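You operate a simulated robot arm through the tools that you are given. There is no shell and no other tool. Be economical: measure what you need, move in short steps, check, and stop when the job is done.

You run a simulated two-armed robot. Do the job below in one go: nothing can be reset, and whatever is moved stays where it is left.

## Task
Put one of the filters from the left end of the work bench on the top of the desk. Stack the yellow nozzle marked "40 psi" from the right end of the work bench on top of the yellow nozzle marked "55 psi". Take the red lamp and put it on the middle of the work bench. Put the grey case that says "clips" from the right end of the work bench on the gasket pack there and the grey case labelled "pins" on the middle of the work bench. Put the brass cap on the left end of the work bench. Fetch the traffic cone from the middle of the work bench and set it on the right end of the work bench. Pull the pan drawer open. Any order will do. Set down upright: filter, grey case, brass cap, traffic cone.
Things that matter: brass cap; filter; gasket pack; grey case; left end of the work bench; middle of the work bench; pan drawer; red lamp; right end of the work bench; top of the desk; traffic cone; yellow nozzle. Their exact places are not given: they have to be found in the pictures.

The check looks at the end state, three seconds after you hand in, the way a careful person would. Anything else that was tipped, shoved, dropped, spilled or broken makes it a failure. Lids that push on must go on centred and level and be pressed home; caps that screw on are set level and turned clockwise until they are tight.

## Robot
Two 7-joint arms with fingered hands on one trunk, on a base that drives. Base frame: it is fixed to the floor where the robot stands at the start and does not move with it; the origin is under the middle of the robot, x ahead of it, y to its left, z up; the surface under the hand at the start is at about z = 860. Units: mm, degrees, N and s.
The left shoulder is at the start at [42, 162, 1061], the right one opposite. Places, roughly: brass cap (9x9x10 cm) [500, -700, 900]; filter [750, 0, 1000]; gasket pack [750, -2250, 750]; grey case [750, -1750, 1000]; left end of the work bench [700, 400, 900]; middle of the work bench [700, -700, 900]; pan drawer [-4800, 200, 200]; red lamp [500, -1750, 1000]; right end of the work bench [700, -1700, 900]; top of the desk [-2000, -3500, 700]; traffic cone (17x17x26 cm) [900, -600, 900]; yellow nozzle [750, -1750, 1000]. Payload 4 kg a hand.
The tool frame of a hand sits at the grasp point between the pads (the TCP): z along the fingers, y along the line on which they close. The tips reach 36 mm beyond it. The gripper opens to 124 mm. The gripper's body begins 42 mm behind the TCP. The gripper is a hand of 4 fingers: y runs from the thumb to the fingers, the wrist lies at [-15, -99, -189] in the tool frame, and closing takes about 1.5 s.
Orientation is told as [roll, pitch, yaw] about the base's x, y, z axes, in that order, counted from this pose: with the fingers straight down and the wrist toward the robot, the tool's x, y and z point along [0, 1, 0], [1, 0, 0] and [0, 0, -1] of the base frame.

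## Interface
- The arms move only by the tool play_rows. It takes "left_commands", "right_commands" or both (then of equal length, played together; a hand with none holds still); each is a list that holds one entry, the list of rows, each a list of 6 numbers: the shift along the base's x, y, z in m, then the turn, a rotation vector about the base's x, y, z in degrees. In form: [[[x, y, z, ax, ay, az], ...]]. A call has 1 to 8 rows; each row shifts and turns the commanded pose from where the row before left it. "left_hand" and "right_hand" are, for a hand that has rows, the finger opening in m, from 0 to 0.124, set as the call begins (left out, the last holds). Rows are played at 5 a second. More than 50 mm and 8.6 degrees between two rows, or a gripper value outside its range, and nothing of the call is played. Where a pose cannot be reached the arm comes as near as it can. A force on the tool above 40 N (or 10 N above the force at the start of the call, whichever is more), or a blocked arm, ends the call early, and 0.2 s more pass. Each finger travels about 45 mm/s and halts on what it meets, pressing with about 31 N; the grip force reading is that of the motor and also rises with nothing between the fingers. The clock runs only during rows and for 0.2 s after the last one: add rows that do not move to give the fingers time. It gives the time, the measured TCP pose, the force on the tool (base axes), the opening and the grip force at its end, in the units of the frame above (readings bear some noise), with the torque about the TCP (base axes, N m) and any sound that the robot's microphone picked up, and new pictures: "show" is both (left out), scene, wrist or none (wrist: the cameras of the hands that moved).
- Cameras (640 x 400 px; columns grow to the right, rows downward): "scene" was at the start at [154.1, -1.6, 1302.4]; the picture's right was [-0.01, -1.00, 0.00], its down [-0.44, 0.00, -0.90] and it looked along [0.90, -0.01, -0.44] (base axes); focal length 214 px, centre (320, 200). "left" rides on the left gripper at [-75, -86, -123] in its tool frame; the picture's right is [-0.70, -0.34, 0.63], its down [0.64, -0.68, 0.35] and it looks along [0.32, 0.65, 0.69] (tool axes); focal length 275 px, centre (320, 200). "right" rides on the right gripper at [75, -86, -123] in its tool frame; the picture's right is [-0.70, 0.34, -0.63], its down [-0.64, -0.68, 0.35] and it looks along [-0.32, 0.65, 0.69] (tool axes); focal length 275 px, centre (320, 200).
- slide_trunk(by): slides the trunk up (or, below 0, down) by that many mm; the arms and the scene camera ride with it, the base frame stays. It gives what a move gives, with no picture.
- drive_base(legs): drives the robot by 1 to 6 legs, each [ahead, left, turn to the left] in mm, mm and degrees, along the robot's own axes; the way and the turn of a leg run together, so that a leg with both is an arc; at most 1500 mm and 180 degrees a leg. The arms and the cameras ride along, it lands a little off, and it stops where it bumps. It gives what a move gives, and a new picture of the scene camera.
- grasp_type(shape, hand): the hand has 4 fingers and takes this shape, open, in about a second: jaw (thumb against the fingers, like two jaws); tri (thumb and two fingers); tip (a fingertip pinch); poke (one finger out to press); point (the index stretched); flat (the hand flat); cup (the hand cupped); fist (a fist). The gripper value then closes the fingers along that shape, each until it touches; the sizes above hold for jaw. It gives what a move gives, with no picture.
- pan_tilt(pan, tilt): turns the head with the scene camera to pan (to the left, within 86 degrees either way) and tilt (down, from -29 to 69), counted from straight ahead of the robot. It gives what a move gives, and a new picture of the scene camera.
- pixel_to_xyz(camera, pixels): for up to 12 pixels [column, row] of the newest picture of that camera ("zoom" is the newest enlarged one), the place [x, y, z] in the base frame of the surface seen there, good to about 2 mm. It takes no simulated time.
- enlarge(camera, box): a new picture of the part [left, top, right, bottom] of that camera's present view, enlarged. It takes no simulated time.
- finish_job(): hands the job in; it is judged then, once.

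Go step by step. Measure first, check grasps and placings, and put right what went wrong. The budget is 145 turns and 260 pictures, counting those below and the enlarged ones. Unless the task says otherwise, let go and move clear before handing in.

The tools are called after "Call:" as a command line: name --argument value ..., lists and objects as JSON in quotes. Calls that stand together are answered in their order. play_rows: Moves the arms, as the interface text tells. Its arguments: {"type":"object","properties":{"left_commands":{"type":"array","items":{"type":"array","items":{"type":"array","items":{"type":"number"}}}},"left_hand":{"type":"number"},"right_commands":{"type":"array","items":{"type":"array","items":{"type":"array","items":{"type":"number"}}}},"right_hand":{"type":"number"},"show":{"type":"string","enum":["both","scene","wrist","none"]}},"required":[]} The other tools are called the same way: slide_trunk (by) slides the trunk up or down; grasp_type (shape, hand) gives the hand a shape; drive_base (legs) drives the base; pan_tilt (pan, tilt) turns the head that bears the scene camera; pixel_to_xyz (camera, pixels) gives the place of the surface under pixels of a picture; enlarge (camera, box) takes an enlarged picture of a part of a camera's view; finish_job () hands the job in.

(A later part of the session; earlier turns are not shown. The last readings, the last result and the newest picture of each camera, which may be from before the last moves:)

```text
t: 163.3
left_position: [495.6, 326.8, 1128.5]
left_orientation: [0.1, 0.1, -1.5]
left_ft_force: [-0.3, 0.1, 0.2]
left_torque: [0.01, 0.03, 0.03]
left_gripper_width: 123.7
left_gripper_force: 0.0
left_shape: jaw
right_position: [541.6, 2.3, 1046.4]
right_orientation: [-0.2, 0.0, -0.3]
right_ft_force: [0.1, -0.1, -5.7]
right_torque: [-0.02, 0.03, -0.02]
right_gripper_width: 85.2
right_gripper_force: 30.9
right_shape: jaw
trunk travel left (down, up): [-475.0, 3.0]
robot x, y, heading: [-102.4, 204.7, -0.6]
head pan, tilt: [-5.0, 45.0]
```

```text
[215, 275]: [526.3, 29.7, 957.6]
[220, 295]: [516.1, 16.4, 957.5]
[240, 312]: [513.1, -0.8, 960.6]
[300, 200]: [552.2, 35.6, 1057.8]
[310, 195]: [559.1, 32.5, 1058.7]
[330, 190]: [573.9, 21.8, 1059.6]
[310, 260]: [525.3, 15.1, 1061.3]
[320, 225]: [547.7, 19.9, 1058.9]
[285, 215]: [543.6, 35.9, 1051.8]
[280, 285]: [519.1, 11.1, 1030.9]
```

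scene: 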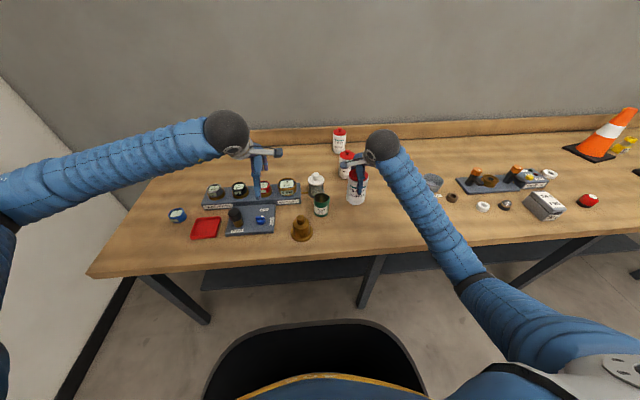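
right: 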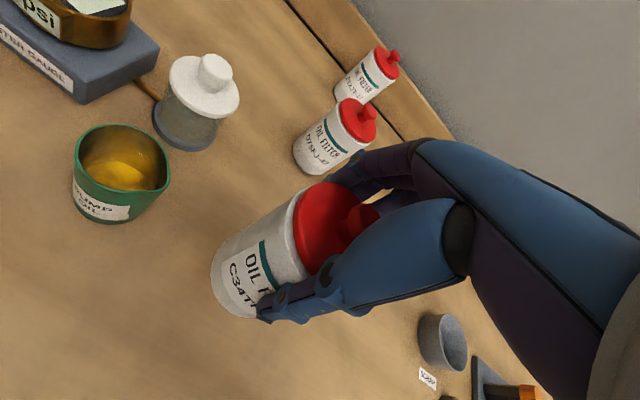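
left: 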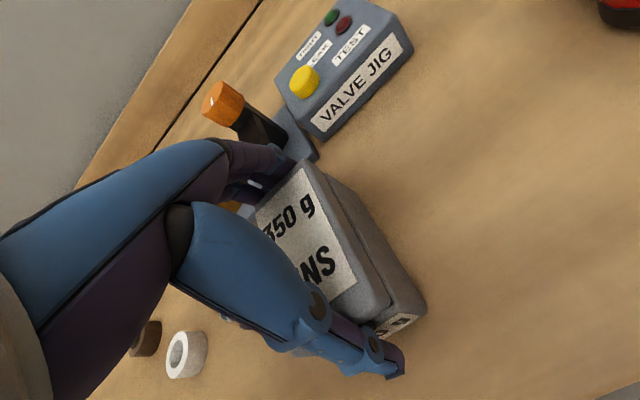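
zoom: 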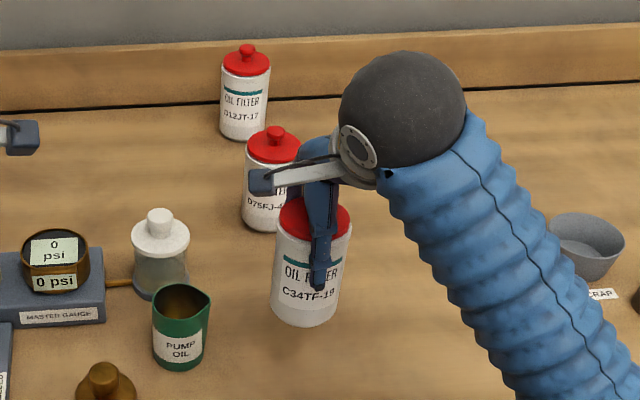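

The filter and its cap look intact, so the cap probably just seated. I'll raise it, tuck it in, back away from the bench and look over the room.

Call:
play_rows --right_commands '[[[0, 0, 0.04, 0, 0, 0], [0, 0, 0.04, 0, 0, 0], [0, 0, 0.03, 0, 0, 0]]]' --left_commands '[[[-0.01, 0, 0.04, 0, 0, 0], [-0.01, 0, 0.04, 0, 0, 0], [-0.01, 0, 0.03, 0, 0, 0]]]' --show "none"

Call:
drive_base --legs '[[-900, 0, 0]]'

Call:
pan_tilt --pan -80 --tilt 25

Call:
pan_tilt --pan -40 --tilt 20

```text
t: 164.1
left_position: [464.1, 327.5, 1239.3]
left_orientation: [0.1, 0.1, -1.4]
left_ft_force: [-1.2, 0.2, -0.2]
left_torque: [0.04, 0.03, 0.03]
left_gripper_width: 124.3
left_gripper_force: 0.1
left_shape: jaw
right_position: [539.7, 2.9, 1158.1]
right_orientation: [-0.2, 0.0, -0.2]
right_ft_force: [0.5, -0.5, -5.6]
right_torque: [-0.03, 0.03, 0.01]
right_gripper_width: 85.2
right_gripper_force: 31.5
right_shape: jaw
trunk travel left (down, up): [-475.0, 3.0]
robot x, y, heading: [-98.9, 203.1, -0.3]
head pan, tilt: [-5.0, 45.0]
```

```text
t: 168.8
left_position: [-437.9, 337.8, 1239.4]
left_orientation: [0.1, 0.1, -1.4]
left_ft_force: [0.5, -0.6, -1.0]
left_torque: [0.0, -0.03, 0.02]
left_gripper_width: 123.9
left_gripper_force: 0.0
left_shape: jaw
right_position: [-361.8, 11.2, 1157.1]
right_orientation: [-0.1, 0.0, -0.3]
right_ft_force: [0.5, 0.1, -5.7]
right_torque: [-0.03, 0.03, -0.01]
right_gripper_width: 85.3
right_gripper_force: 31.5
right_shape: jaw
trunk travel left (down, up): [-475.0, 3.0]
robot x, y, heading: [-1001.4, 210.4, -0.4]
head pan, tilt: [-5.0, 45.0]
```

scene: 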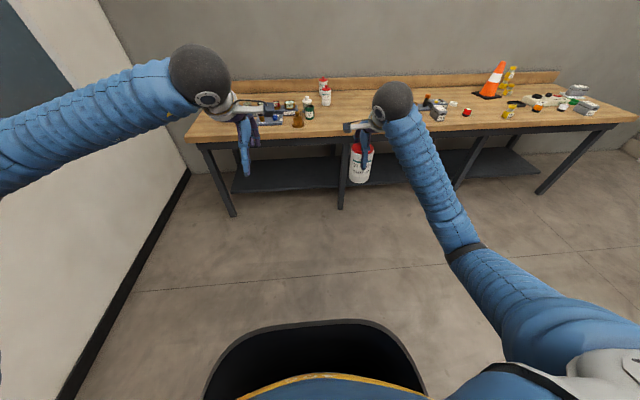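

```text
t: 170.3
left_position: [-437.7, 338.0, 1239.3]
left_orientation: [0.1, 0.1, -1.4]
left_ft_force: [0.4, -0.3, -0.7]
left_torque: [0.02, -0.03, 0.02]
left_gripper_width: 123.9
left_gripper_force: 0.1
left_shape: jaw
right_position: [-361.4, 12.3, 1158.2]
right_orientation: [-0.1, 0.1, -0.3]
right_ft_force: [0.3, -0.4, -5.0]
right_torque: [0.01, 0.01, -0.01]
right_gripper_width: 85.2
right_gripper_force: 30.4
right_shape: jaw
trunk travel left (down, up): [-475.0, 3.0]
robot x, y, heading: [-1001.4, 214.0, -0.6]
head pan, tilt: [-80.0, 25.0]
```

scene: 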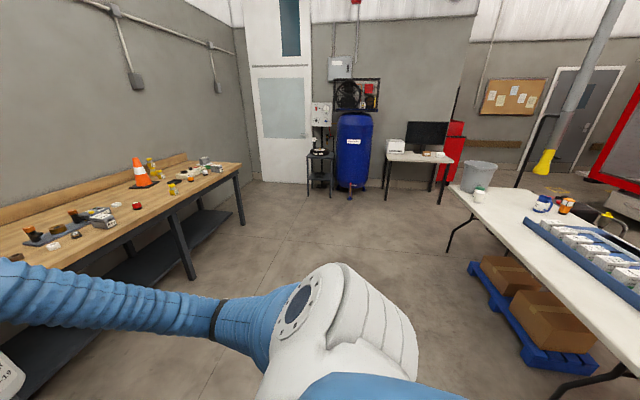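

```text
t: 171.4
left_position: [-438.1, 338.3, 1238.5]
left_orientation: [0.1, 0.1, -1.5]
left_ft_force: [-0.4, -0.6, -0.2]
left_torque: [0.01, 0.01, 0.0]
left_gripper_width: 123.8
left_gripper_force: 0.1
left_shape: jaw
right_position: [-361.5, 11.8, 1158.4]
right_orientation: [-0.2, 0.0, -0.3]
right_ft_force: [0.6, -0.6, -5.3]
right_torque: [0.02, 0.03, 0.0]
right_gripper_width: 85.2
right_gripper_force: 30.7
right_shape: jaw
trunk travel left (down, up): [-475.0, 3.0]
robot x, y, heading: [-1002.2, 215.0, -0.5]
head pan, tilt: [-40.0, 20.0]
```

scene: 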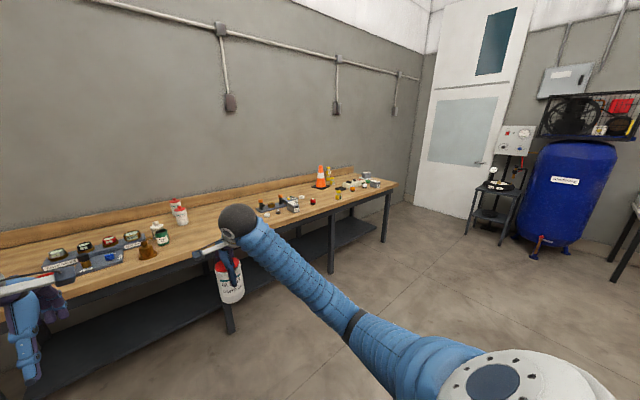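

The desk with the monitor is at the far wall, and a white folding table lies behind on the right. I'll pan back to measure the desk and the lane.

Call:
pan_tilt --pan -85 --tilt 25

Call:
pixel_to_xyz --camera "scene" --pixels '[[340, 158], [400, 162], [360, 154], [425, 158], [360, 198], [408, 206], [430, 185], [395, 145], [425, 135], [480, 192], [540, 320], [310, 190]]'

Call:
enlarge --camera "scene" --box '[320, 90, 460, 220]'

```text
t: 172.5
left_position: [-437.5, 337.6, 1239.1]
left_orientation: [0.2, 0.2, -1.3]
left_ft_force: [0.4, 0.2, 1.0]
left_torque: [0.03, 0.01, -0.02]
left_gripper_width: 123.7
left_gripper_force: 0.1
left_shape: jaw
right_position: [-360.8, 11.7, 1157.8]
right_orientation: [-0.2, 0.0, -0.2]
right_ft_force: [-0.7, -0.7, -4.6]
right_torque: [-0.01, 0.05, -0.01]
right_gripper_width: 85.0
right_gripper_force: 31.0
right_shape: jaw
trunk travel left (down, up): [-475.0, 3.0]
robot x, y, heading: [-1002.4, 213.8, -0.6]
head pan, tilt: [-85.0, 25.0]
```

scene: 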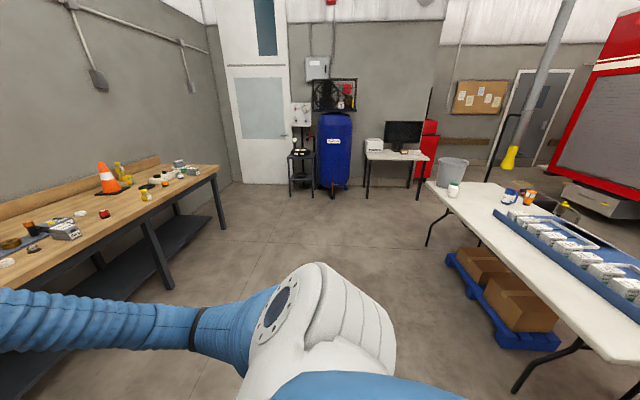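

```text
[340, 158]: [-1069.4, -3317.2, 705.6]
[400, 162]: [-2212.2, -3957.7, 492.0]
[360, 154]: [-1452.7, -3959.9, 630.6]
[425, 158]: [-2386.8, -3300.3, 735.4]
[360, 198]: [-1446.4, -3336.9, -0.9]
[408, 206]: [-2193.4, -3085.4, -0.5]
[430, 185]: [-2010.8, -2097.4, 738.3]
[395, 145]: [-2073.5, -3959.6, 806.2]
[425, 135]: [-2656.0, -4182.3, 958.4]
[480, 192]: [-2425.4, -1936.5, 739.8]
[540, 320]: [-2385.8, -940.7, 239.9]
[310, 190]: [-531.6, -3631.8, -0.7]
```

```text
3.08 times, centred on (390, 155) of scene
```

zoom: 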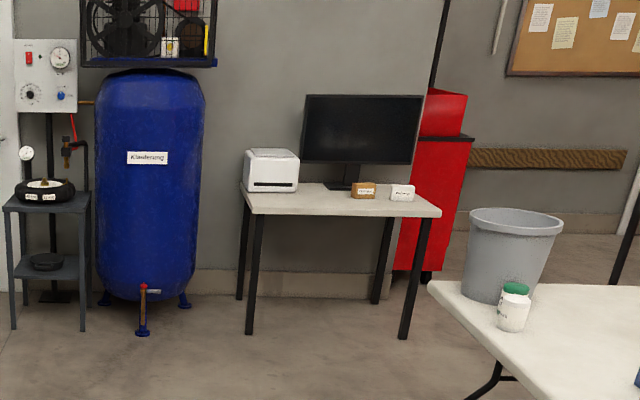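

The desk's front edge is y≈-3300 with its top at about 735, and the printer is at its left end. The lane at x≈-1000 is clear. I'll turn right and drive toward the desk, moving sideways only past the white table's corner.

Call:
drive_base --legs '[[0, 0, -89.4], [1300, 0, 0], [1200, 0, 0]]'

Call:
pan_tilt --pan -25 --tilt 25

Call:
pixel_to_xyz --camera "scene" --pixels '[[200, 200], [300, 200], [350, 200], [400, 220], [450, 230], [320, 260], [500, 260], [600, 250]]'

```text
t: 188.5
left_position: [-863.8, -2851.2, 1239.6]
left_orientation: [0.0, 0.1, -90.5]
left_ft_force: [0.0, -0.1, -0.5]
left_torque: [0.0, 0.02, 0.04]
left_gripper_width: 124.2
left_gripper_force: 0.1
left_shape: jaw
right_position: [-1187.2, -2932.9, 1156.0]
right_orientation: [-0.1, 0.1, -89.4]
right_ft_force: [-0.5, -0.2, -6.0]
right_torque: [0.08, -0.03, -0.02]
right_gripper_width: 84.6
right_gripper_force: 31.3
right_shape: jaw
trunk travel left (down, up): [-475.0, 3.0]
robot x, y, heading: [-998.6, -2289.7, -89.5]
head pan, tilt: [-85.0, 25.0]
```

scene: 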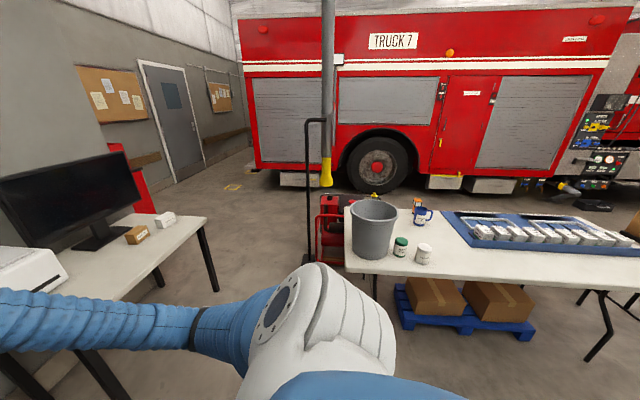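

```text
t: 189.8
left_position: [-863.0, -2849.6, 1238.6]
left_orientation: [0.0, 0.1, -90.5]
left_ft_force: [0.1, 0.3, 0.0]
left_torque: [-0.04, -0.01, 0.0]
left_gripper_width: 123.8
left_gripper_force: 0.0
left_shape: jaw
right_position: [-1186.9, -2931.1, 1157.7]
right_orientation: [-0.2, 0.1, -89.3]
right_ft_force: [0.2, -0.1, -5.8]
right_torque: [0.07, -0.03, 0.03]
right_gripper_width: 84.6
right_gripper_force: 31.3
right_shape: jaw
trunk travel left (down, up): [-475.0, 3.0]
robot x, y, heading: [-997.5, -2287.9, -89.8]
head pan, tilt: [-25.0, 25.0]
```

scene: 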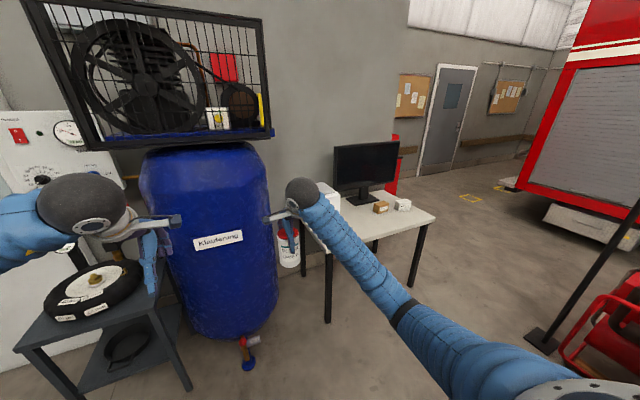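

```text
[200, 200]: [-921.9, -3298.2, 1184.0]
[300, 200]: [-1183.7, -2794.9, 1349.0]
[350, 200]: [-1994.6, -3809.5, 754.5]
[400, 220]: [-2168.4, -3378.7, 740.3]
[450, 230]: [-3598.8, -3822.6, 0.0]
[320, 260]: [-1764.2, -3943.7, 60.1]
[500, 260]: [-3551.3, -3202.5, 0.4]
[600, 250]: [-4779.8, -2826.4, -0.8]
```

Clear so far. I'll check the red machine at the right, then make the sideways move toward the desk.

Call:
pixel_to_xyz --camera "scene" --pixels '[[590, 340], [560, 375], [545, 345], [625, 290], [410, 285], [328, 318], [430, 218], [330, 235], [400, 228], [378, 208], [403, 205]]'

```text
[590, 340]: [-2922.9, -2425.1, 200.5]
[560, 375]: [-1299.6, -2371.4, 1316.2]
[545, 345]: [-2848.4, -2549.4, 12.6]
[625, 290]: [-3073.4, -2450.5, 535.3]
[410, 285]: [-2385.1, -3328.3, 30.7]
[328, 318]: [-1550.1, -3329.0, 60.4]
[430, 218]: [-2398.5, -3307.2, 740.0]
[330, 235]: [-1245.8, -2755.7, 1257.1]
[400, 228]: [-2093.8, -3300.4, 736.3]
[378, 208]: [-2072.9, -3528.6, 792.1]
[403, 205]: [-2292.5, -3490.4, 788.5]
```

The red machine is far off (x<-2850). The desk top is z≈740, with a free patch around (-1850,-3440) between the printer and the boxes. I'll drive there.

Call:
drive_base --legs '[[240, -420, 0], [260, -235, 0]]'

Call:
pan_tilt --pan -8 --tilt 45

Call:
enlarge --camera "scene" --box '[200, 80, 480, 260]'

```text
t: 194.6
left_position: [-1512.2, -3361.2, 1239.3]
left_orientation: [0.2, 0.1, -90.1]
left_ft_force: [-0.1, 0.4, 0.5]
left_torque: [0.0, 0.0, -0.01]
left_gripper_width: 124.0
left_gripper_force: 0.1
left_shape: jaw
right_position: [-1833.6, -3444.1, 1157.9]
right_orientation: [-0.1, 0.0, -89.0]
right_ft_force: [0.0, 0.6, -5.3]
right_torque: [0.07, 0.02, 0.01]
right_gripper_width: 84.6
right_gripper_force: 30.8
right_shape: jaw
trunk travel left (down, up): [-475.0, 3.0]
robot x, y, heading: [-1649.2, -2797.9, -89.3]
head pan, tilt: [-25.0, 25.0]
```

scene: 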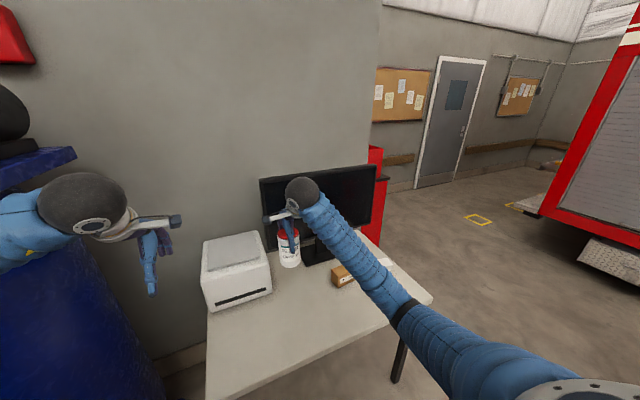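

```text
t: 195.4
left_position: [-1510.5, -3360.4, 1239.9]
left_orientation: [0.1, 0.2, -90.1]
left_ft_force: [0.5, -0.6, 0.3]
left_torque: [0.04, 0.01, -0.01]
left_gripper_width: 123.9
left_gripper_force: 0.0
left_shape: jaw
right_position: [-1834.8, -3443.4, 1158.8]
right_orientation: [-0.2, 0.1, -88.9]
right_ft_force: [-0.2, 0.6, -6.3]
right_torque: [0.05, -0.03, 0.01]
right_gripper_width: 84.5
right_gripper_force: 30.7
right_shape: jaw
trunk travel left (down, up): [-475.0, 3.0]
robot x, y, heading: [-1646.8, -2798.9, -89.7]
head pan, tilt: [-8.0, 45.0]
```

scene: 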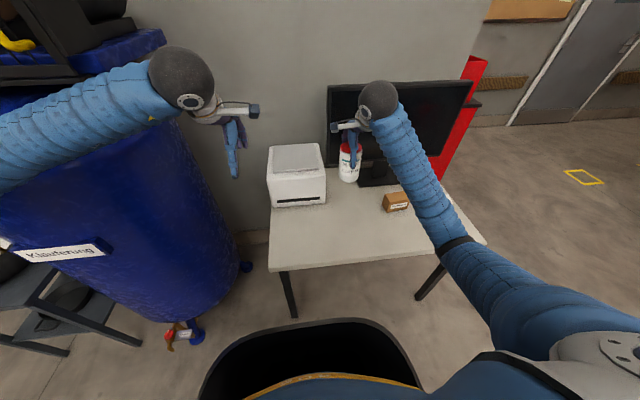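

```text
2.22 times, centred on (340, 170) of scene
```

zoom: 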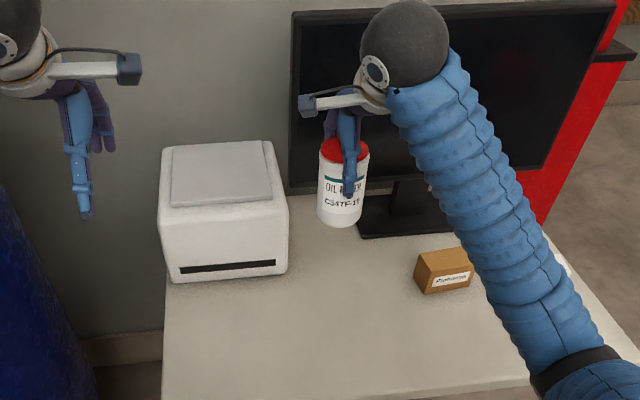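

The filter hangs over a free patch. I'll lower the trunk 110 mm, then check the filter's tilt from the wrist.

Call:
slide_trunk --by -110

Call:
play_rows --right_commands '[[[0, 0, -0.04, 0, 0, 0], [0, 0, -0.04, 0, 0, 0], [0, 0, 0, 0, 0, 0]]]'

Call:
enlarge --camera "right" --box '[190, 150, 430, 340]'

Call:
pixel_to_xyz --camera "zoom" --pixels '[[300, 150], [350, 90], [400, 90], [330, 220], [350, 150], [320, 110], [130, 240], [150, 310], [200, 340], [260, 200], [285, 180], [170, 200]]'

```text
t: 196.8
left_position: [-1511.7, -3359.0, 1129.5]
left_orientation: [0.2, 0.2, -90.1]
left_ft_force: [0.4, 1.2, 0.3]
left_torque: [-0.02, -0.02, 0.0]
left_gripper_width: 124.0
left_gripper_force: 0.0
left_shape: jaw
right_position: [-1834.3, -3443.1, 1048.1]
right_orientation: [-0.2, 0.0, -89.0]
right_ft_force: [-0.4, -0.3, -5.0]
right_torque: [0.02, -0.02, 0.0]
right_gripper_width: 84.3
right_gripper_force: 31.1
right_shape: jaw
trunk travel left (down, up): [-365.0, 113.0]
robot x, y, heading: [-1649.4, -2798.0, -89.4]
head pan, tilt: [-8.0, 45.0]
```

```text
t: 197.6
left_position: [-1510.0, -3360.6, 1129.6]
left_orientation: [0.2, 0.1, -90.1]
left_ft_force: [-0.5, -0.7, -0.3]
left_torque: [0.01, 0.0, -0.01]
left_gripper_width: 124.0
left_gripper_force: 0.1
left_shape: jaw
right_position: [-1834.1, -3442.7, 967.6]
right_orientation: [-0.2, 0.0, -89.1]
right_ft_force: [0.2, 0.2, -5.8]
right_torque: [0.06, -0.02, 0.02]
right_gripper_width: 84.5
right_gripper_force: 30.3
right_shape: jaw
trunk travel left (down, up): [-365.0, 113.0]
robot x, y, heading: [-1649.4, -2794.7, -89.3]
head pan, tilt: [-8.0, 45.0]
```

scene: 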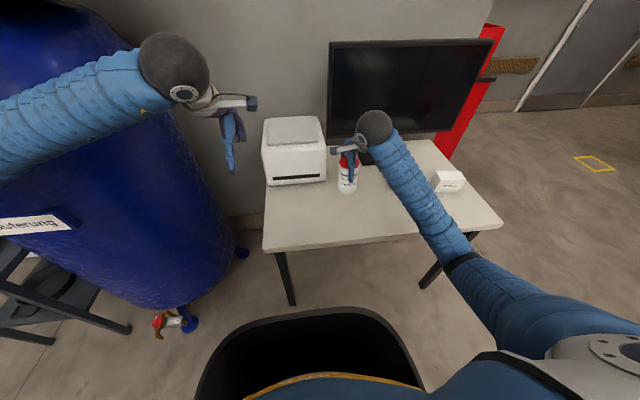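
right: 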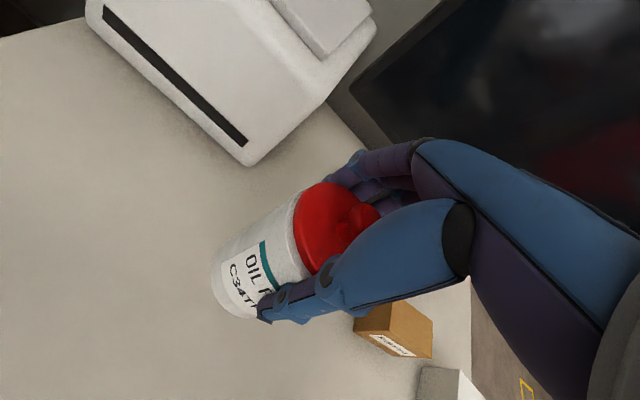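

```text
2.11 times, centred on (310, 245) of right
```

zoom: 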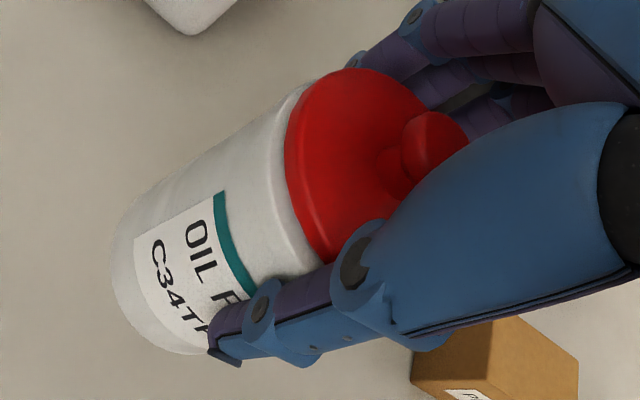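

```text
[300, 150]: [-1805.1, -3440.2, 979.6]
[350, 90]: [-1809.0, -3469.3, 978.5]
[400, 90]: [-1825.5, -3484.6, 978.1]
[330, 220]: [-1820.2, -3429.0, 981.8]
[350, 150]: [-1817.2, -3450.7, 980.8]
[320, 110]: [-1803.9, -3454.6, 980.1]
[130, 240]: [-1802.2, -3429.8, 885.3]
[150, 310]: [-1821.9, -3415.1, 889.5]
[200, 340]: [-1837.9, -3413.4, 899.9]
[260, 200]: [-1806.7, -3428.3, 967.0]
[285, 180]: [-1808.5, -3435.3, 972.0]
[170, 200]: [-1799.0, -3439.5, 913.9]
```

The cap slopes about 3.5° down toward the far side. I'll correct that, lower to just above the desk, and check.

Call:
play_rows --right_commands '[[[0, 0, -0.03, -3.5, 0, 0], [0, 0, -0.04, 0, 0, 0], [0, 0, -0.03, 0, 0, 0], [0, 0, 0, 0, 0, 0]]]'

Call:
pixel_to_xyz --camera "scene" --pixels '[[345, 197], [345, 205], [460, 265], [445, 260], [340, 215], [380, 205]]'

Call:
enlarge --camera "scene" --box '[280, 110, 500, 270]'

```text
t: 198.6
left_position: [-1510.8, -3361.1, 1128.9]
left_orientation: [0.1, 0.1, -90.1]
left_ft_force: [0.2, 0.5, 0.2]
left_torque: [0.0, 0.0, -0.01]
left_gripper_width: 124.1
left_gripper_force: 0.0
left_shape: jaw
right_position: [-1834.1, -3442.4, 868.7]
right_orientation: [-0.2, -3.5, -88.9]
right_ft_force: [0.1, -0.7, -6.8]
right_torque: [0.07, -0.01, -0.02]
right_gripper_width: 84.5
right_gripper_force: 30.7
right_shape: jaw
trunk travel left (down, up): [-365.0, 113.0]
robot x, y, heading: [-1648.5, -2794.0, -89.3]
head pan, tilt: [-8.0, 45.0]
```

scene: 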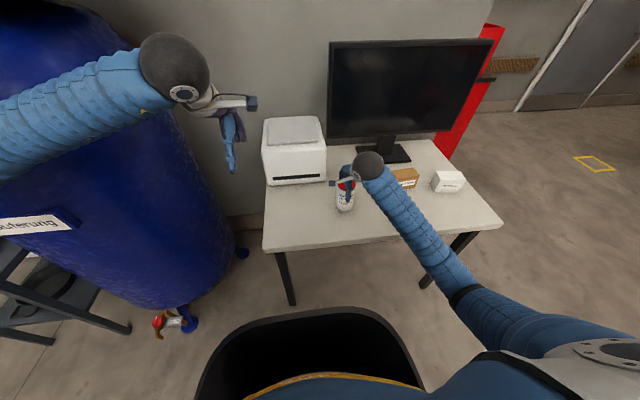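
right: 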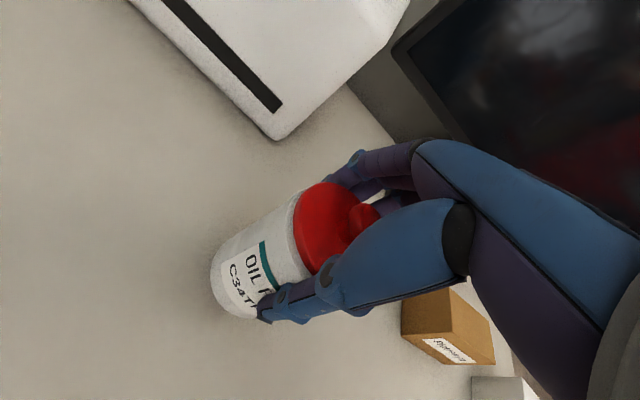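

```text
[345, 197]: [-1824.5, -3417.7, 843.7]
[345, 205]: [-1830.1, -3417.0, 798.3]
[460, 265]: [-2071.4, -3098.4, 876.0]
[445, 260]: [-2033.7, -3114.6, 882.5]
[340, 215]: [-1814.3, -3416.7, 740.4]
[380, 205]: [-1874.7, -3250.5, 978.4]
```

```text
2.50 times, centred on (390, 190) of scene
```

zoom: 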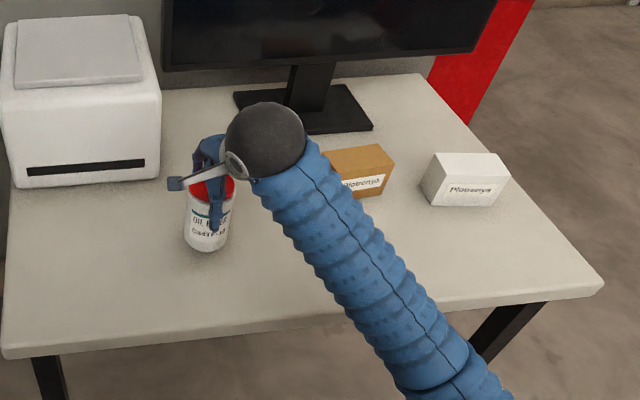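

The desk surface is at 740 and the arm is clear of the edge. I'll lower the last stretch gently.

Call:
play_rows --right_commands '[[[0, 0, -0.008, 0, 0, 0], [0, 0, -0.006, 0, 0, 0], [0, 0, -0.003, 0, 0, 0], [0, 0, 0, 0, 0, 0]]]' --show "none"

Call:
play_rows --right_commands '[[[0, 0, -0.002, 0, 0, 0], [0, 0, -0.002, 0, 0, 0], [0, 0, 0, 0, 0, 0]]]' --show "wrist"

```text
t: 199.6
left_position: [-1510.4, -3359.5, 1129.0]
left_orientation: [0.2, 0.0, -90.1]
left_ft_force: [-0.2, -0.2, -0.6]
left_torque: [-0.03, -0.01, 0.01]
left_gripper_width: 123.8
left_gripper_force: 0.1
left_shape: jaw
right_position: [-1834.2, -3442.2, 851.6]
right_orientation: [-0.2, -3.5, -89.0]
right_ft_force: [0.7, -1.2, -4.9]
right_torque: [0.07, -0.03, 0.0]
right_gripper_width: 84.7
right_gripper_force: 30.6
right_shape: jaw
trunk travel left (down, up): [-365.0, 113.0]
robot x, y, heading: [-1647.4, -2798.2, -89.1]
head pan, tilt: [-8.0, 45.0]
```

```text
t: 200.4
left_position: [-1510.4, -3360.3, 1128.2]
left_orientation: [0.1, 0.1, -90.1]
left_ft_force: [0.5, -0.5, 0.1]
left_torque: [0.03, 0.0, 0.01]
left_gripper_width: 123.8
left_gripper_force: 0.0
left_shape: jaw
right_position: [-1834.8, -3442.9, 847.4]
right_orientation: [-0.1, -3.7, -88.9]
right_ft_force: [0.5, -2.2, 4.7]
right_torque: [0.11, -0.02, -0.02]
right_gripper_width: 84.2
right_gripper_force: 30.9
right_shape: jaw
trunk travel left (down, up): [-365.0, 113.0]
robot x, y, heading: [-1647.5, -2797.0, -89.4]
head pan, tilt: [-8.0, 45.0]
```

right: 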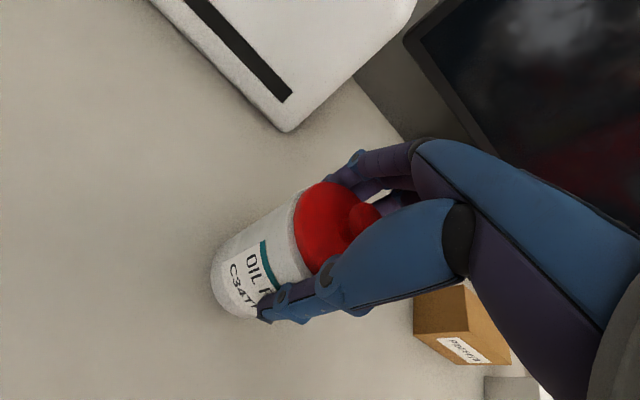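

The filter rests on the desk (force swung by about +10 N). I'll release it and rise.

Call:
play_rows --right_commands '[[[0, 0, 0, 0, 0, 0], [0, 0, 0, 0, 0, 0], [0, 0, 0, 0, 0, 0], [0, 0, 0, 0, 0, 0], [0, 0, 0.02, 0, 0, 0], [0, 0, 0.035, 0, 0, 0], [0, 0, 0.04, 0, 0, 0], [0, 0, 0.045, 0, 0, 0]]]' --right_hand 0.11

Call:
play_rows --right_commands '[[[0, 0, 0.045, 0, 0, 0], [0, 0, 0.045, 0, 0, 0], [0, 0, 0.045, 3.5, 0, 0], [0, 0.03, 0.035, 0, 0, 0]]]' --show "scene"

Call:
enlarge --camera "scene" --box '[250, 120, 450, 260]'

```text
t: 202.2
left_position: [-1511.1, -3359.9, 1129.5]
left_orientation: [0.0, 0.2, -90.3]
left_ft_force: [1.0, 0.7, -0.5]
left_torque: [0.0, 0.0, 0.01]
left_gripper_width: 124.1
left_gripper_force: 0.1
left_shape: jaw
right_position: [-1834.0, -3442.6, 986.9]
right_orientation: [-0.3, -3.5, -89.0]
right_ft_force: [-0.2, 0.1, -0.1]
right_torque: [-0.02, 0.01, 0.0]
right_gripper_width: 109.8
right_gripper_force: 0.0
right_shape: jaw
trunk travel left (down, up): [-365.0, 113.0]
robot x, y, heading: [-1648.0, -2798.1, -89.5]
head pan, tilt: [-8.0, 45.0]
```

scene: 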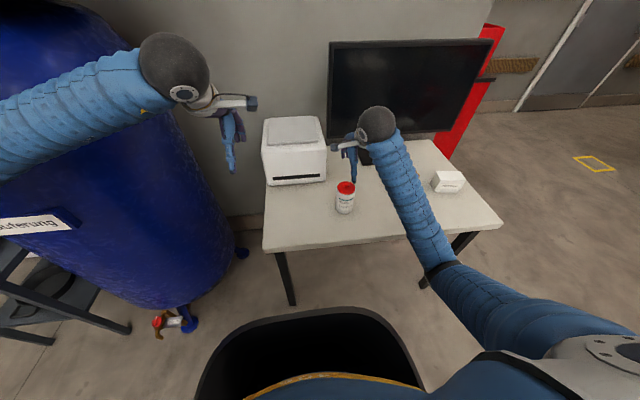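
right: 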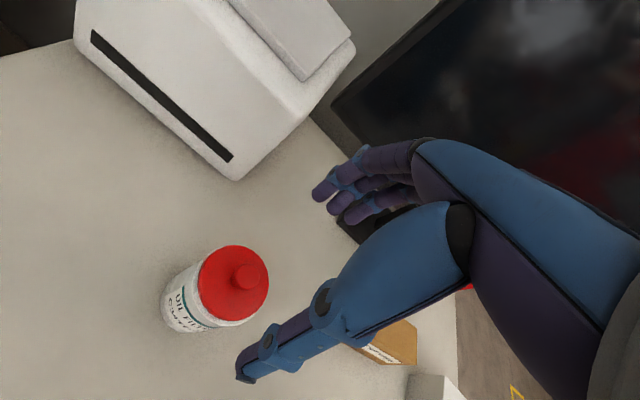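

```text
t: 203.2
left_position: [-1510.8, -3358.4, 1130.4]
left_orientation: [0.1, 0.0, -90.2]
left_ft_force: [0.3, -0.2, -0.7]
left_torque: [0.01, -0.04, 0.01]
left_gripper_width: 124.2
left_gripper_force: 0.1
left_shape: jaw
right_position: [-1834.1, -3412.3, 1155.6]
right_orientation: [-0.1, 0.0, -89.1]
right_ft_force: [-0.2, 0.4, -0.4]
right_torque: [0.01, 0.01, -0.02]
right_gripper_width: 109.8
right_gripper_force: 0.0
right_shape: jaw
trunk travel left (down, up): [-365.0, 113.0]
robot x, y, heading: [-1649.2, -2797.3, -89.0]
head pan, tilt: [-8.0, 45.0]
```

scene: 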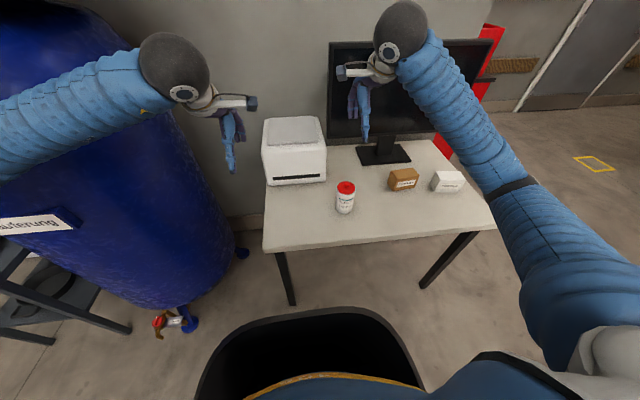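

```text
2.86 times, centred on (350, 190) of scene
```

zoom: 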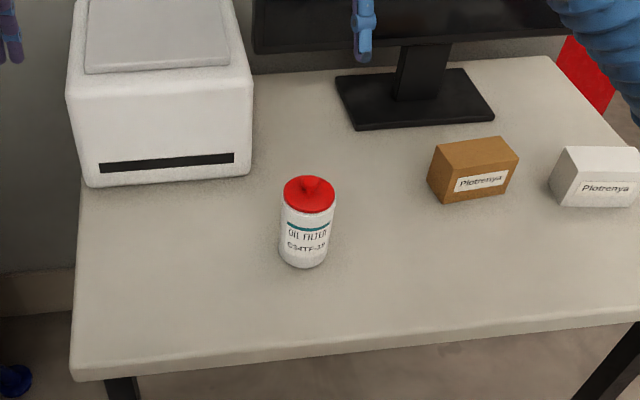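

The filter stands upright on the desk. Next is the pan drawer, around (-4800,200). I'll retrace the lane and turn to face -x.

Call:
drive_base --legs '[[-240, 240, 0], [-260, 415, 0], [-1200, 0, 0], [-800, 0, 0], [0, 0, -90]]'

Call:
pan_tilt --pan 0 --tilt 22

Call:
pan_tilt --pan -35 --tilt 22

```text
t: 221.4
left_position: [-1650.0, -433.6, 1129.1]
left_orientation: [0.1, 0.0, -179.0]
left_ft_force: [0.3, 0.5, -0.7]
left_torque: [-0.01, 0.01, -0.03]
left_gripper_width: 123.9
left_gripper_force: 0.1
left_shape: jaw
right_position: [-1710.1, -112.4, 1155.6]
right_orientation: [-0.2, 0.0, -177.9]
right_ft_force: [-1.1, 1.1, -0.4]
right_torque: [-0.03, 0.02, 0.0]
right_gripper_width: 109.9
right_gripper_force: 0.0
right_shape: jaw
trunk travel left (down, up): [-365.0, 113.0]
robot x, y, heading: [-1086.6, -287.0, -177.9]
head pan, tilt: [-8.0, 45.0]
```

scene: 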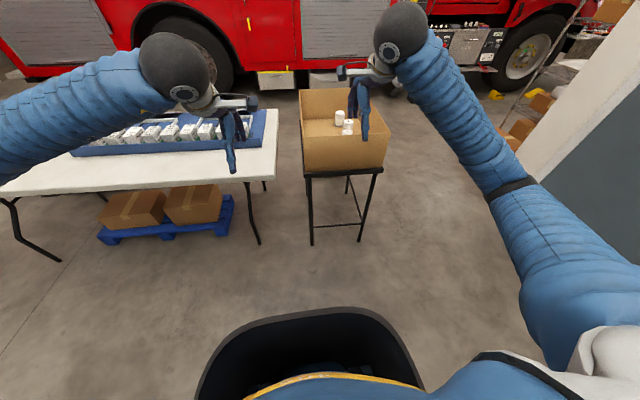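

```text
t: 222.3
left_position: [-1650.2, -434.0, 1130.2]
left_orientation: [0.1, 0.1, -178.9]
left_ft_force: [-0.4, 1.3, -0.7]
left_torque: [-0.01, 0.03, -0.02]
left_gripper_width: 124.1
left_gripper_force: 0.0
left_shape: jaw
right_position: [-1710.5, -111.8, 1156.4]
right_orientation: [-0.2, -0.1, -177.6]
right_ft_force: [-0.1, 0.3, 0.3]
right_torque: [-0.01, 0.02, 0.0]
right_gripper_width: 109.9
right_gripper_force: 0.1
right_shape: jaw
trunk travel left (down, up): [-365.0, 113.0]
robot x, y, heading: [-1089.8, -282.8, -178.3]
head pan, tilt: [0.0, 22.0]
```

scene: 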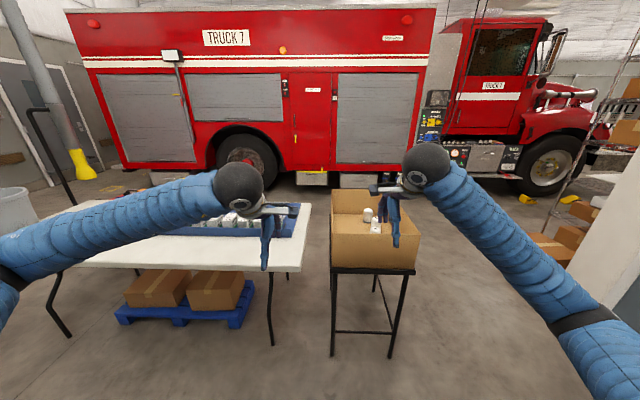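

```text
t: 223.3
left_position: [-1650.7, -434.9, 1128.3]
left_orientation: [0.1, 0.2, -178.9]
left_ft_force: [0.4, -0.2, -0.9]
left_torque: [0.01, -0.01, 0.01]
left_gripper_width: 124.0
left_gripper_force: 0.1
left_shape: jaw
right_position: [-1709.8, -112.0, 1156.3]
right_orientation: [-0.2, 0.0, -177.7]
right_ft_force: [0.0, 0.4, 0.2]
right_torque: [0.04, -0.04, -0.03]
right_gripper_width: 109.8
right_gripper_force: 0.1
right_shape: jaw
trunk travel left (down, up): [-365.0, 113.0]
robot x, y, heading: [-1091.3, -283.9, -178.0]
head pan, tilt: [-35.0, 22.0]
```

scene: 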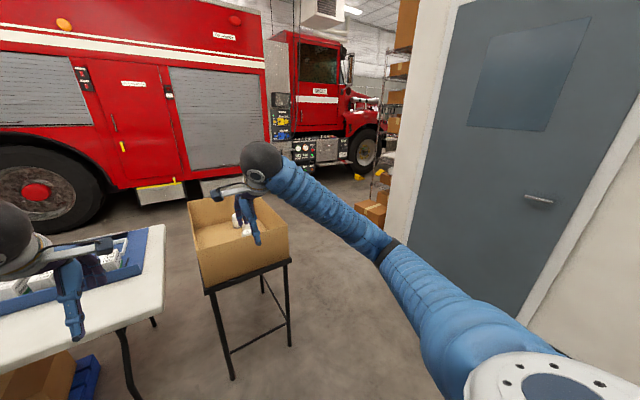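

The truck's lower side shows grey compartments around (165,190) and (215,185) here. The pan drawer (z≈200) may be one of them, so I'll zoom and measure.

Call:
pan_tilt --pan -12 --tilt 15

Call:
enlarge --camera "scene" --box '[180, 140, 480, 250]'

Call:
pixel_to_xyz --camera "scene" --pixels '[[250, 200], [290, 200], [320, 200], [270, 215], [400, 200], [430, 180], [350, 240], [310, 230], [280, 240]]'

```text
t: 224.2
left_position: [-1649.4, -433.4, 1128.4]
left_orientation: [0.2, 0.1, -179.0]
left_ft_force: [0.3, 0.1, 0.1]
left_torque: [-0.03, 0.04, 0.01]
left_gripper_width: 124.0
left_gripper_force: 0.0
left_shape: jaw
right_position: [-1710.9, -111.8, 1155.9]
right_orientation: [-0.2, 0.0, -177.8]
right_ft_force: [0.1, 0.0, 0.0]
right_torque: [0.03, -0.02, -0.02]
right_gripper_width: 110.1
right_gripper_force: 0.1
right_shape: jaw
trunk travel left (down, up): [-365.0, 113.0]
robot x, y, heading: [-1088.5, -282.5, -178.0]
head pan, tilt: [-12.0, 15.0]
```

scene: 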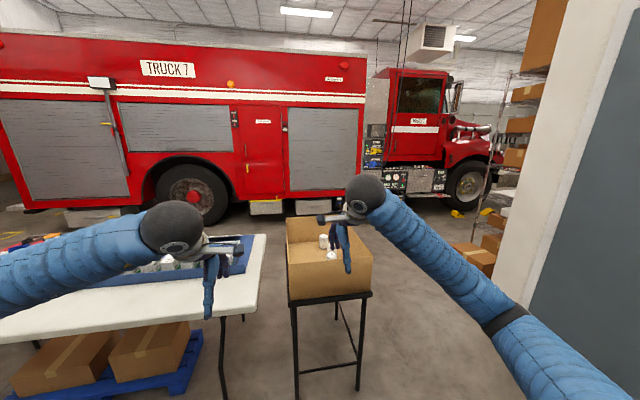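

```text
2.13 times, centred on (330, 195) of scene
```

zoom: 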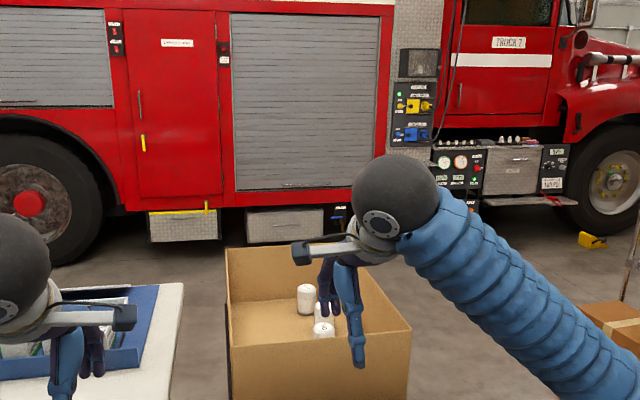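

```text
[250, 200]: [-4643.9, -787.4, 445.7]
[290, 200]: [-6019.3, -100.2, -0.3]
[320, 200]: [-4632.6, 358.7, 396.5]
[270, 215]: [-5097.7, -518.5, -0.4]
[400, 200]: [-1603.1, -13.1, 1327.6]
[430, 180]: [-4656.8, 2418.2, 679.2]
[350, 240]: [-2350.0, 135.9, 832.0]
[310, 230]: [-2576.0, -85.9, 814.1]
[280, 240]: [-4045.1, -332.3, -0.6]
```

The drawer under the truck at about (309,209) fits y≈200, z≈250. The stand with the cardboard box is in the way, so I'll measure the gap between it and the door wall.

Call:
pixel_to_xyz --camera "scene" --pixels '[[300, 210], [315, 212], [308, 205], [510, 270], [545, 250], [600, 200], [478, 255], [475, 215], [370, 290], [372, 262], [355, 385], [458, 213]]'

Call:
pan_tilt --pan -50 --tilt 30

Call:
pixel_to_xyz --camera "scene" --pixels '[[100, 330], [150, 300], [200, 250], [250, 230], [300, 230], [350, 250], [400, 330], [600, 250]]'

```text
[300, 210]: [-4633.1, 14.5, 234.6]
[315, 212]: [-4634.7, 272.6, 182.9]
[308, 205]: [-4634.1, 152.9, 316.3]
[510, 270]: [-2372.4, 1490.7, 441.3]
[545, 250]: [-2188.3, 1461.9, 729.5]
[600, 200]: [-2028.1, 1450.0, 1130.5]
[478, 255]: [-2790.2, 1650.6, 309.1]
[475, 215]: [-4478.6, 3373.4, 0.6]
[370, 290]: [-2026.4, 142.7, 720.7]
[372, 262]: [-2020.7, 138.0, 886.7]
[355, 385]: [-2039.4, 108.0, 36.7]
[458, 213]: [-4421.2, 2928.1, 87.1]
```

```text
t: 225.2
left_position: [-1649.5, -434.5, 1130.6]
left_orientation: [0.1, 0.1, -179.0]
left_ft_force: [-0.2, -0.4, 0.2]
left_torque: [0.02, 0.03, 0.0]
left_gripper_width: 124.1
left_gripper_force: 0.0
left_shape: jaw
right_position: [-1709.5, -111.2, 1155.5]
right_orientation: [-0.1, 0.0, -177.8]
right_ft_force: [0.6, 0.3, 0.1]
right_torque: [0.0, 0.01, -0.01]
right_gripper_width: 109.9
right_gripper_force: 0.0
right_shape: jaw
trunk travel left (down, up): [-365.0, 113.0]
robot x, y, heading: [-1087.7, -283.9, -177.9]
head pan, tilt: [-50.0, 30.0]
```

scene: 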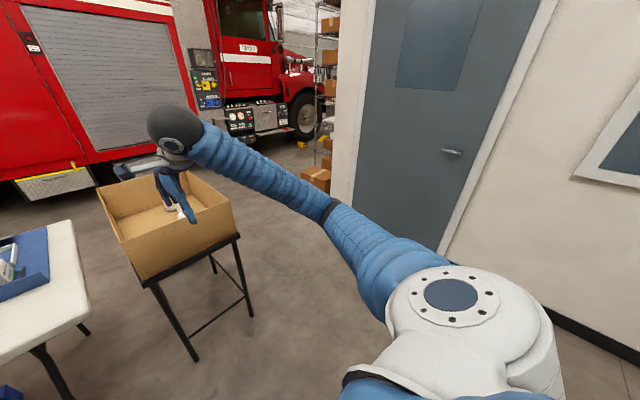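

```text
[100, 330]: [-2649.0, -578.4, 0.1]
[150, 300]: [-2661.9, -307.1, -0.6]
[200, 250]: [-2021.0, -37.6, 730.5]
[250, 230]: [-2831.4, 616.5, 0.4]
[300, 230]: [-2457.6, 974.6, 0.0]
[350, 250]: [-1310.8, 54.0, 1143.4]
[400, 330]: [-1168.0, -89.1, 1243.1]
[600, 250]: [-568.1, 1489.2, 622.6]
```

The wall is at y≈1460 and the stand ends at y≈145, so the passage centre is y≈800. I'll go through it, then sidestep to face the drawer at y≈160.

Call:
drive_base --legs '[[0, -1080, -2], [1200, 0, 0], [1050, 0, 0], [0, 640, 0]]'

Call:
pan_tilt --pan 0 --tilt 35

Call:
enlarge --camera "scene" --box '[200, 100, 440, 250]'

```text
t: 243.6
left_position: [-3919.7, 181.7, 1128.3]
left_orientation: [-0.3, 0.1, -177.3]
left_ft_force: [0.6, -1.5, -0.1]
left_torque: [0.07, -0.01, -0.03]
left_gripper_width: 124.0
left_gripper_force: 0.0
left_shape: jaw
right_position: [-3988.2, 501.3, 1156.0]
right_orientation: [-0.5, 0.0, -176.4]
right_ft_force: [0.0, -1.8, 0.6]
right_torque: [0.09, 0.02, -0.02]
right_gripper_width: 110.0
right_gripper_force: 0.0
right_shape: jaw
trunk travel left (down, up): [-365.0, 113.0]
robot x, y, heading: [-3366.4, 351.2, -176.7]
head pan, tilt: [-50.0, 30.0]
stopped in leg 4: the robot was blocked; the commanded pose is now the measured one
```

scene: 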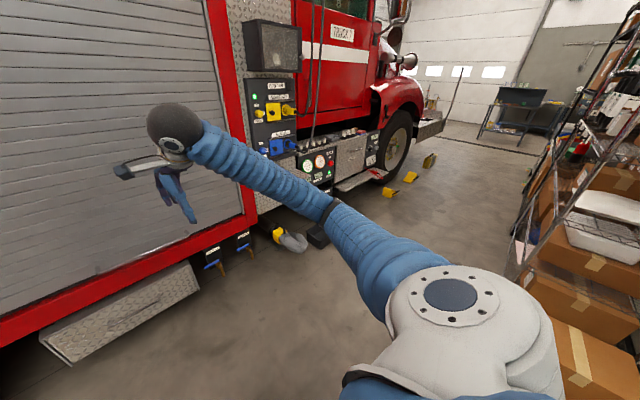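

```text
t: 244.8
left_position: [-3919.7, 188.2, 1129.0]
left_orientation: [0.0, 0.0, -177.5]
left_ft_force: [-0.3, -0.9, 0.4]
left_torque: [-0.04, 0.03, 0.01]
left_gripper_width: 124.2
left_gripper_force: 0.1
left_shape: jaw
right_position: [-3989.2, 508.4, 1154.7]
right_orientation: [-0.2, 0.0, -176.5]
right_ft_force: [0.3, 0.0, -0.3]
right_torque: [0.01, -0.03, 0.02]
right_gripper_width: 110.0
right_gripper_force: 0.0
right_shape: jaw
trunk travel left (down, up): [-365.0, 113.0]
robot x, y, heading: [-3363.5, 348.6, -176.6]
head pan, tilt: [0.0, 35.0]
```

scene: 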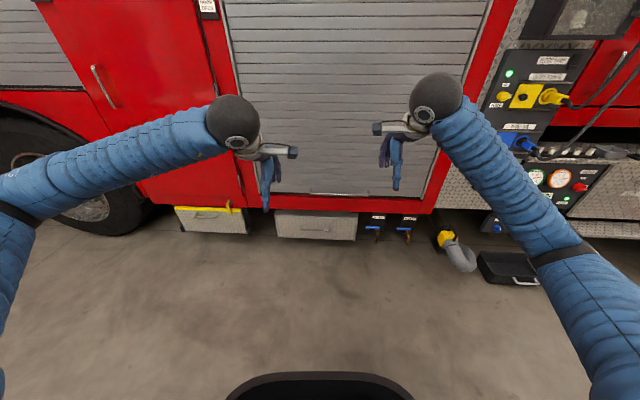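

```text
2.67 times, centred on (320, 175) of scene
```

zoom: 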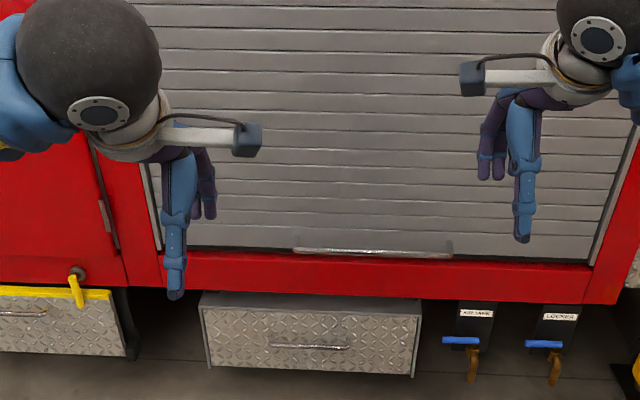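

The sideways leg was blocked at y≈350. I need to see what was touched on the left.

Call:
pan_tilt --pan 84 --tilt 40

Call:
pan_tilt --pan 55 --tilt 45

```text
t: 246.3
left_position: [-3919.4, 187.7, 1128.9]
left_orientation: [0.0, 0.1, -177.5]
left_ft_force: [0.2, 0.3, -0.6]
left_torque: [-0.01, 0.01, 0.01]
left_gripper_width: 124.2
left_gripper_force: 0.1
left_shape: jaw
right_position: [-3988.9, 509.2, 1155.4]
right_orientation: [-0.1, 0.1, -176.4]
right_ft_force: [-0.4, 0.4, 0.1]
right_torque: [0.04, 0.01, 0.01]
right_gripper_width: 109.8
right_gripper_force: 0.0
right_shape: jaw
trunk travel left (down, up): [-365.0, 113.0]
robot x, y, heading: [-3367.4, 352.4, -176.4]
head pan, tilt: [84.0, 40.0]
```

scene: 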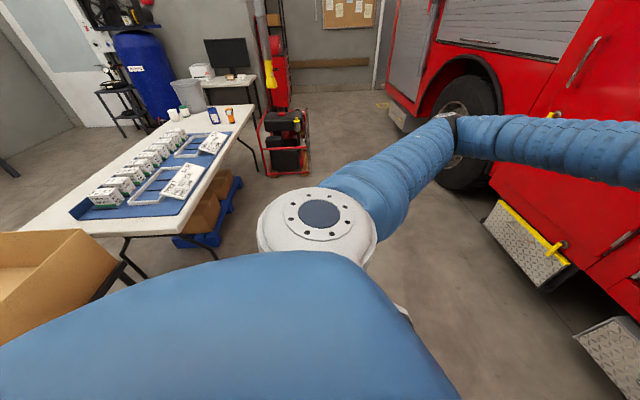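

```text
t: 247.3
left_position: [-3918.9, 188.1, 1129.8]
left_orientation: [0.1, 0.1, -177.5]
left_ft_force: [0.6, 0.3, -0.5]
left_torque: [-0.06, -0.02, 0.01]
left_gripper_width: 124.0
left_gripper_force: 0.1
left_shape: jaw
right_position: [-3988.1, 507.2, 1156.2]
right_orientation: [-0.1, 0.0, -176.4]
right_ft_force: [0.1, 0.2, -0.6]
right_torque: [0.0, 0.02, 0.01]
right_gripper_width: 109.9
right_gripper_force: 0.0
right_shape: jaw
trunk travel left (down, up): [-365.0, 113.0]
robot x, y, heading: [-3362.5, 351.2, -176.8]
head pan, tilt: [55.0, 45.0]
```

scene: 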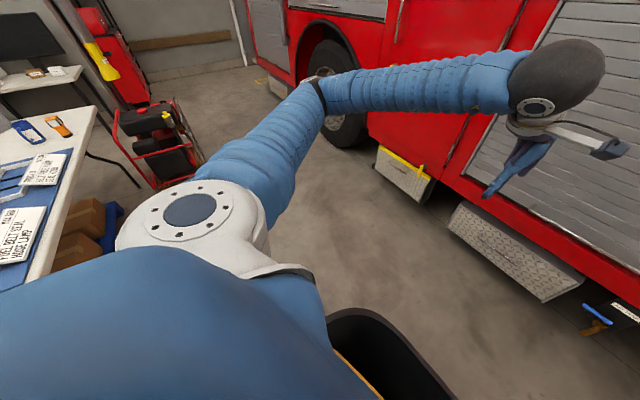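

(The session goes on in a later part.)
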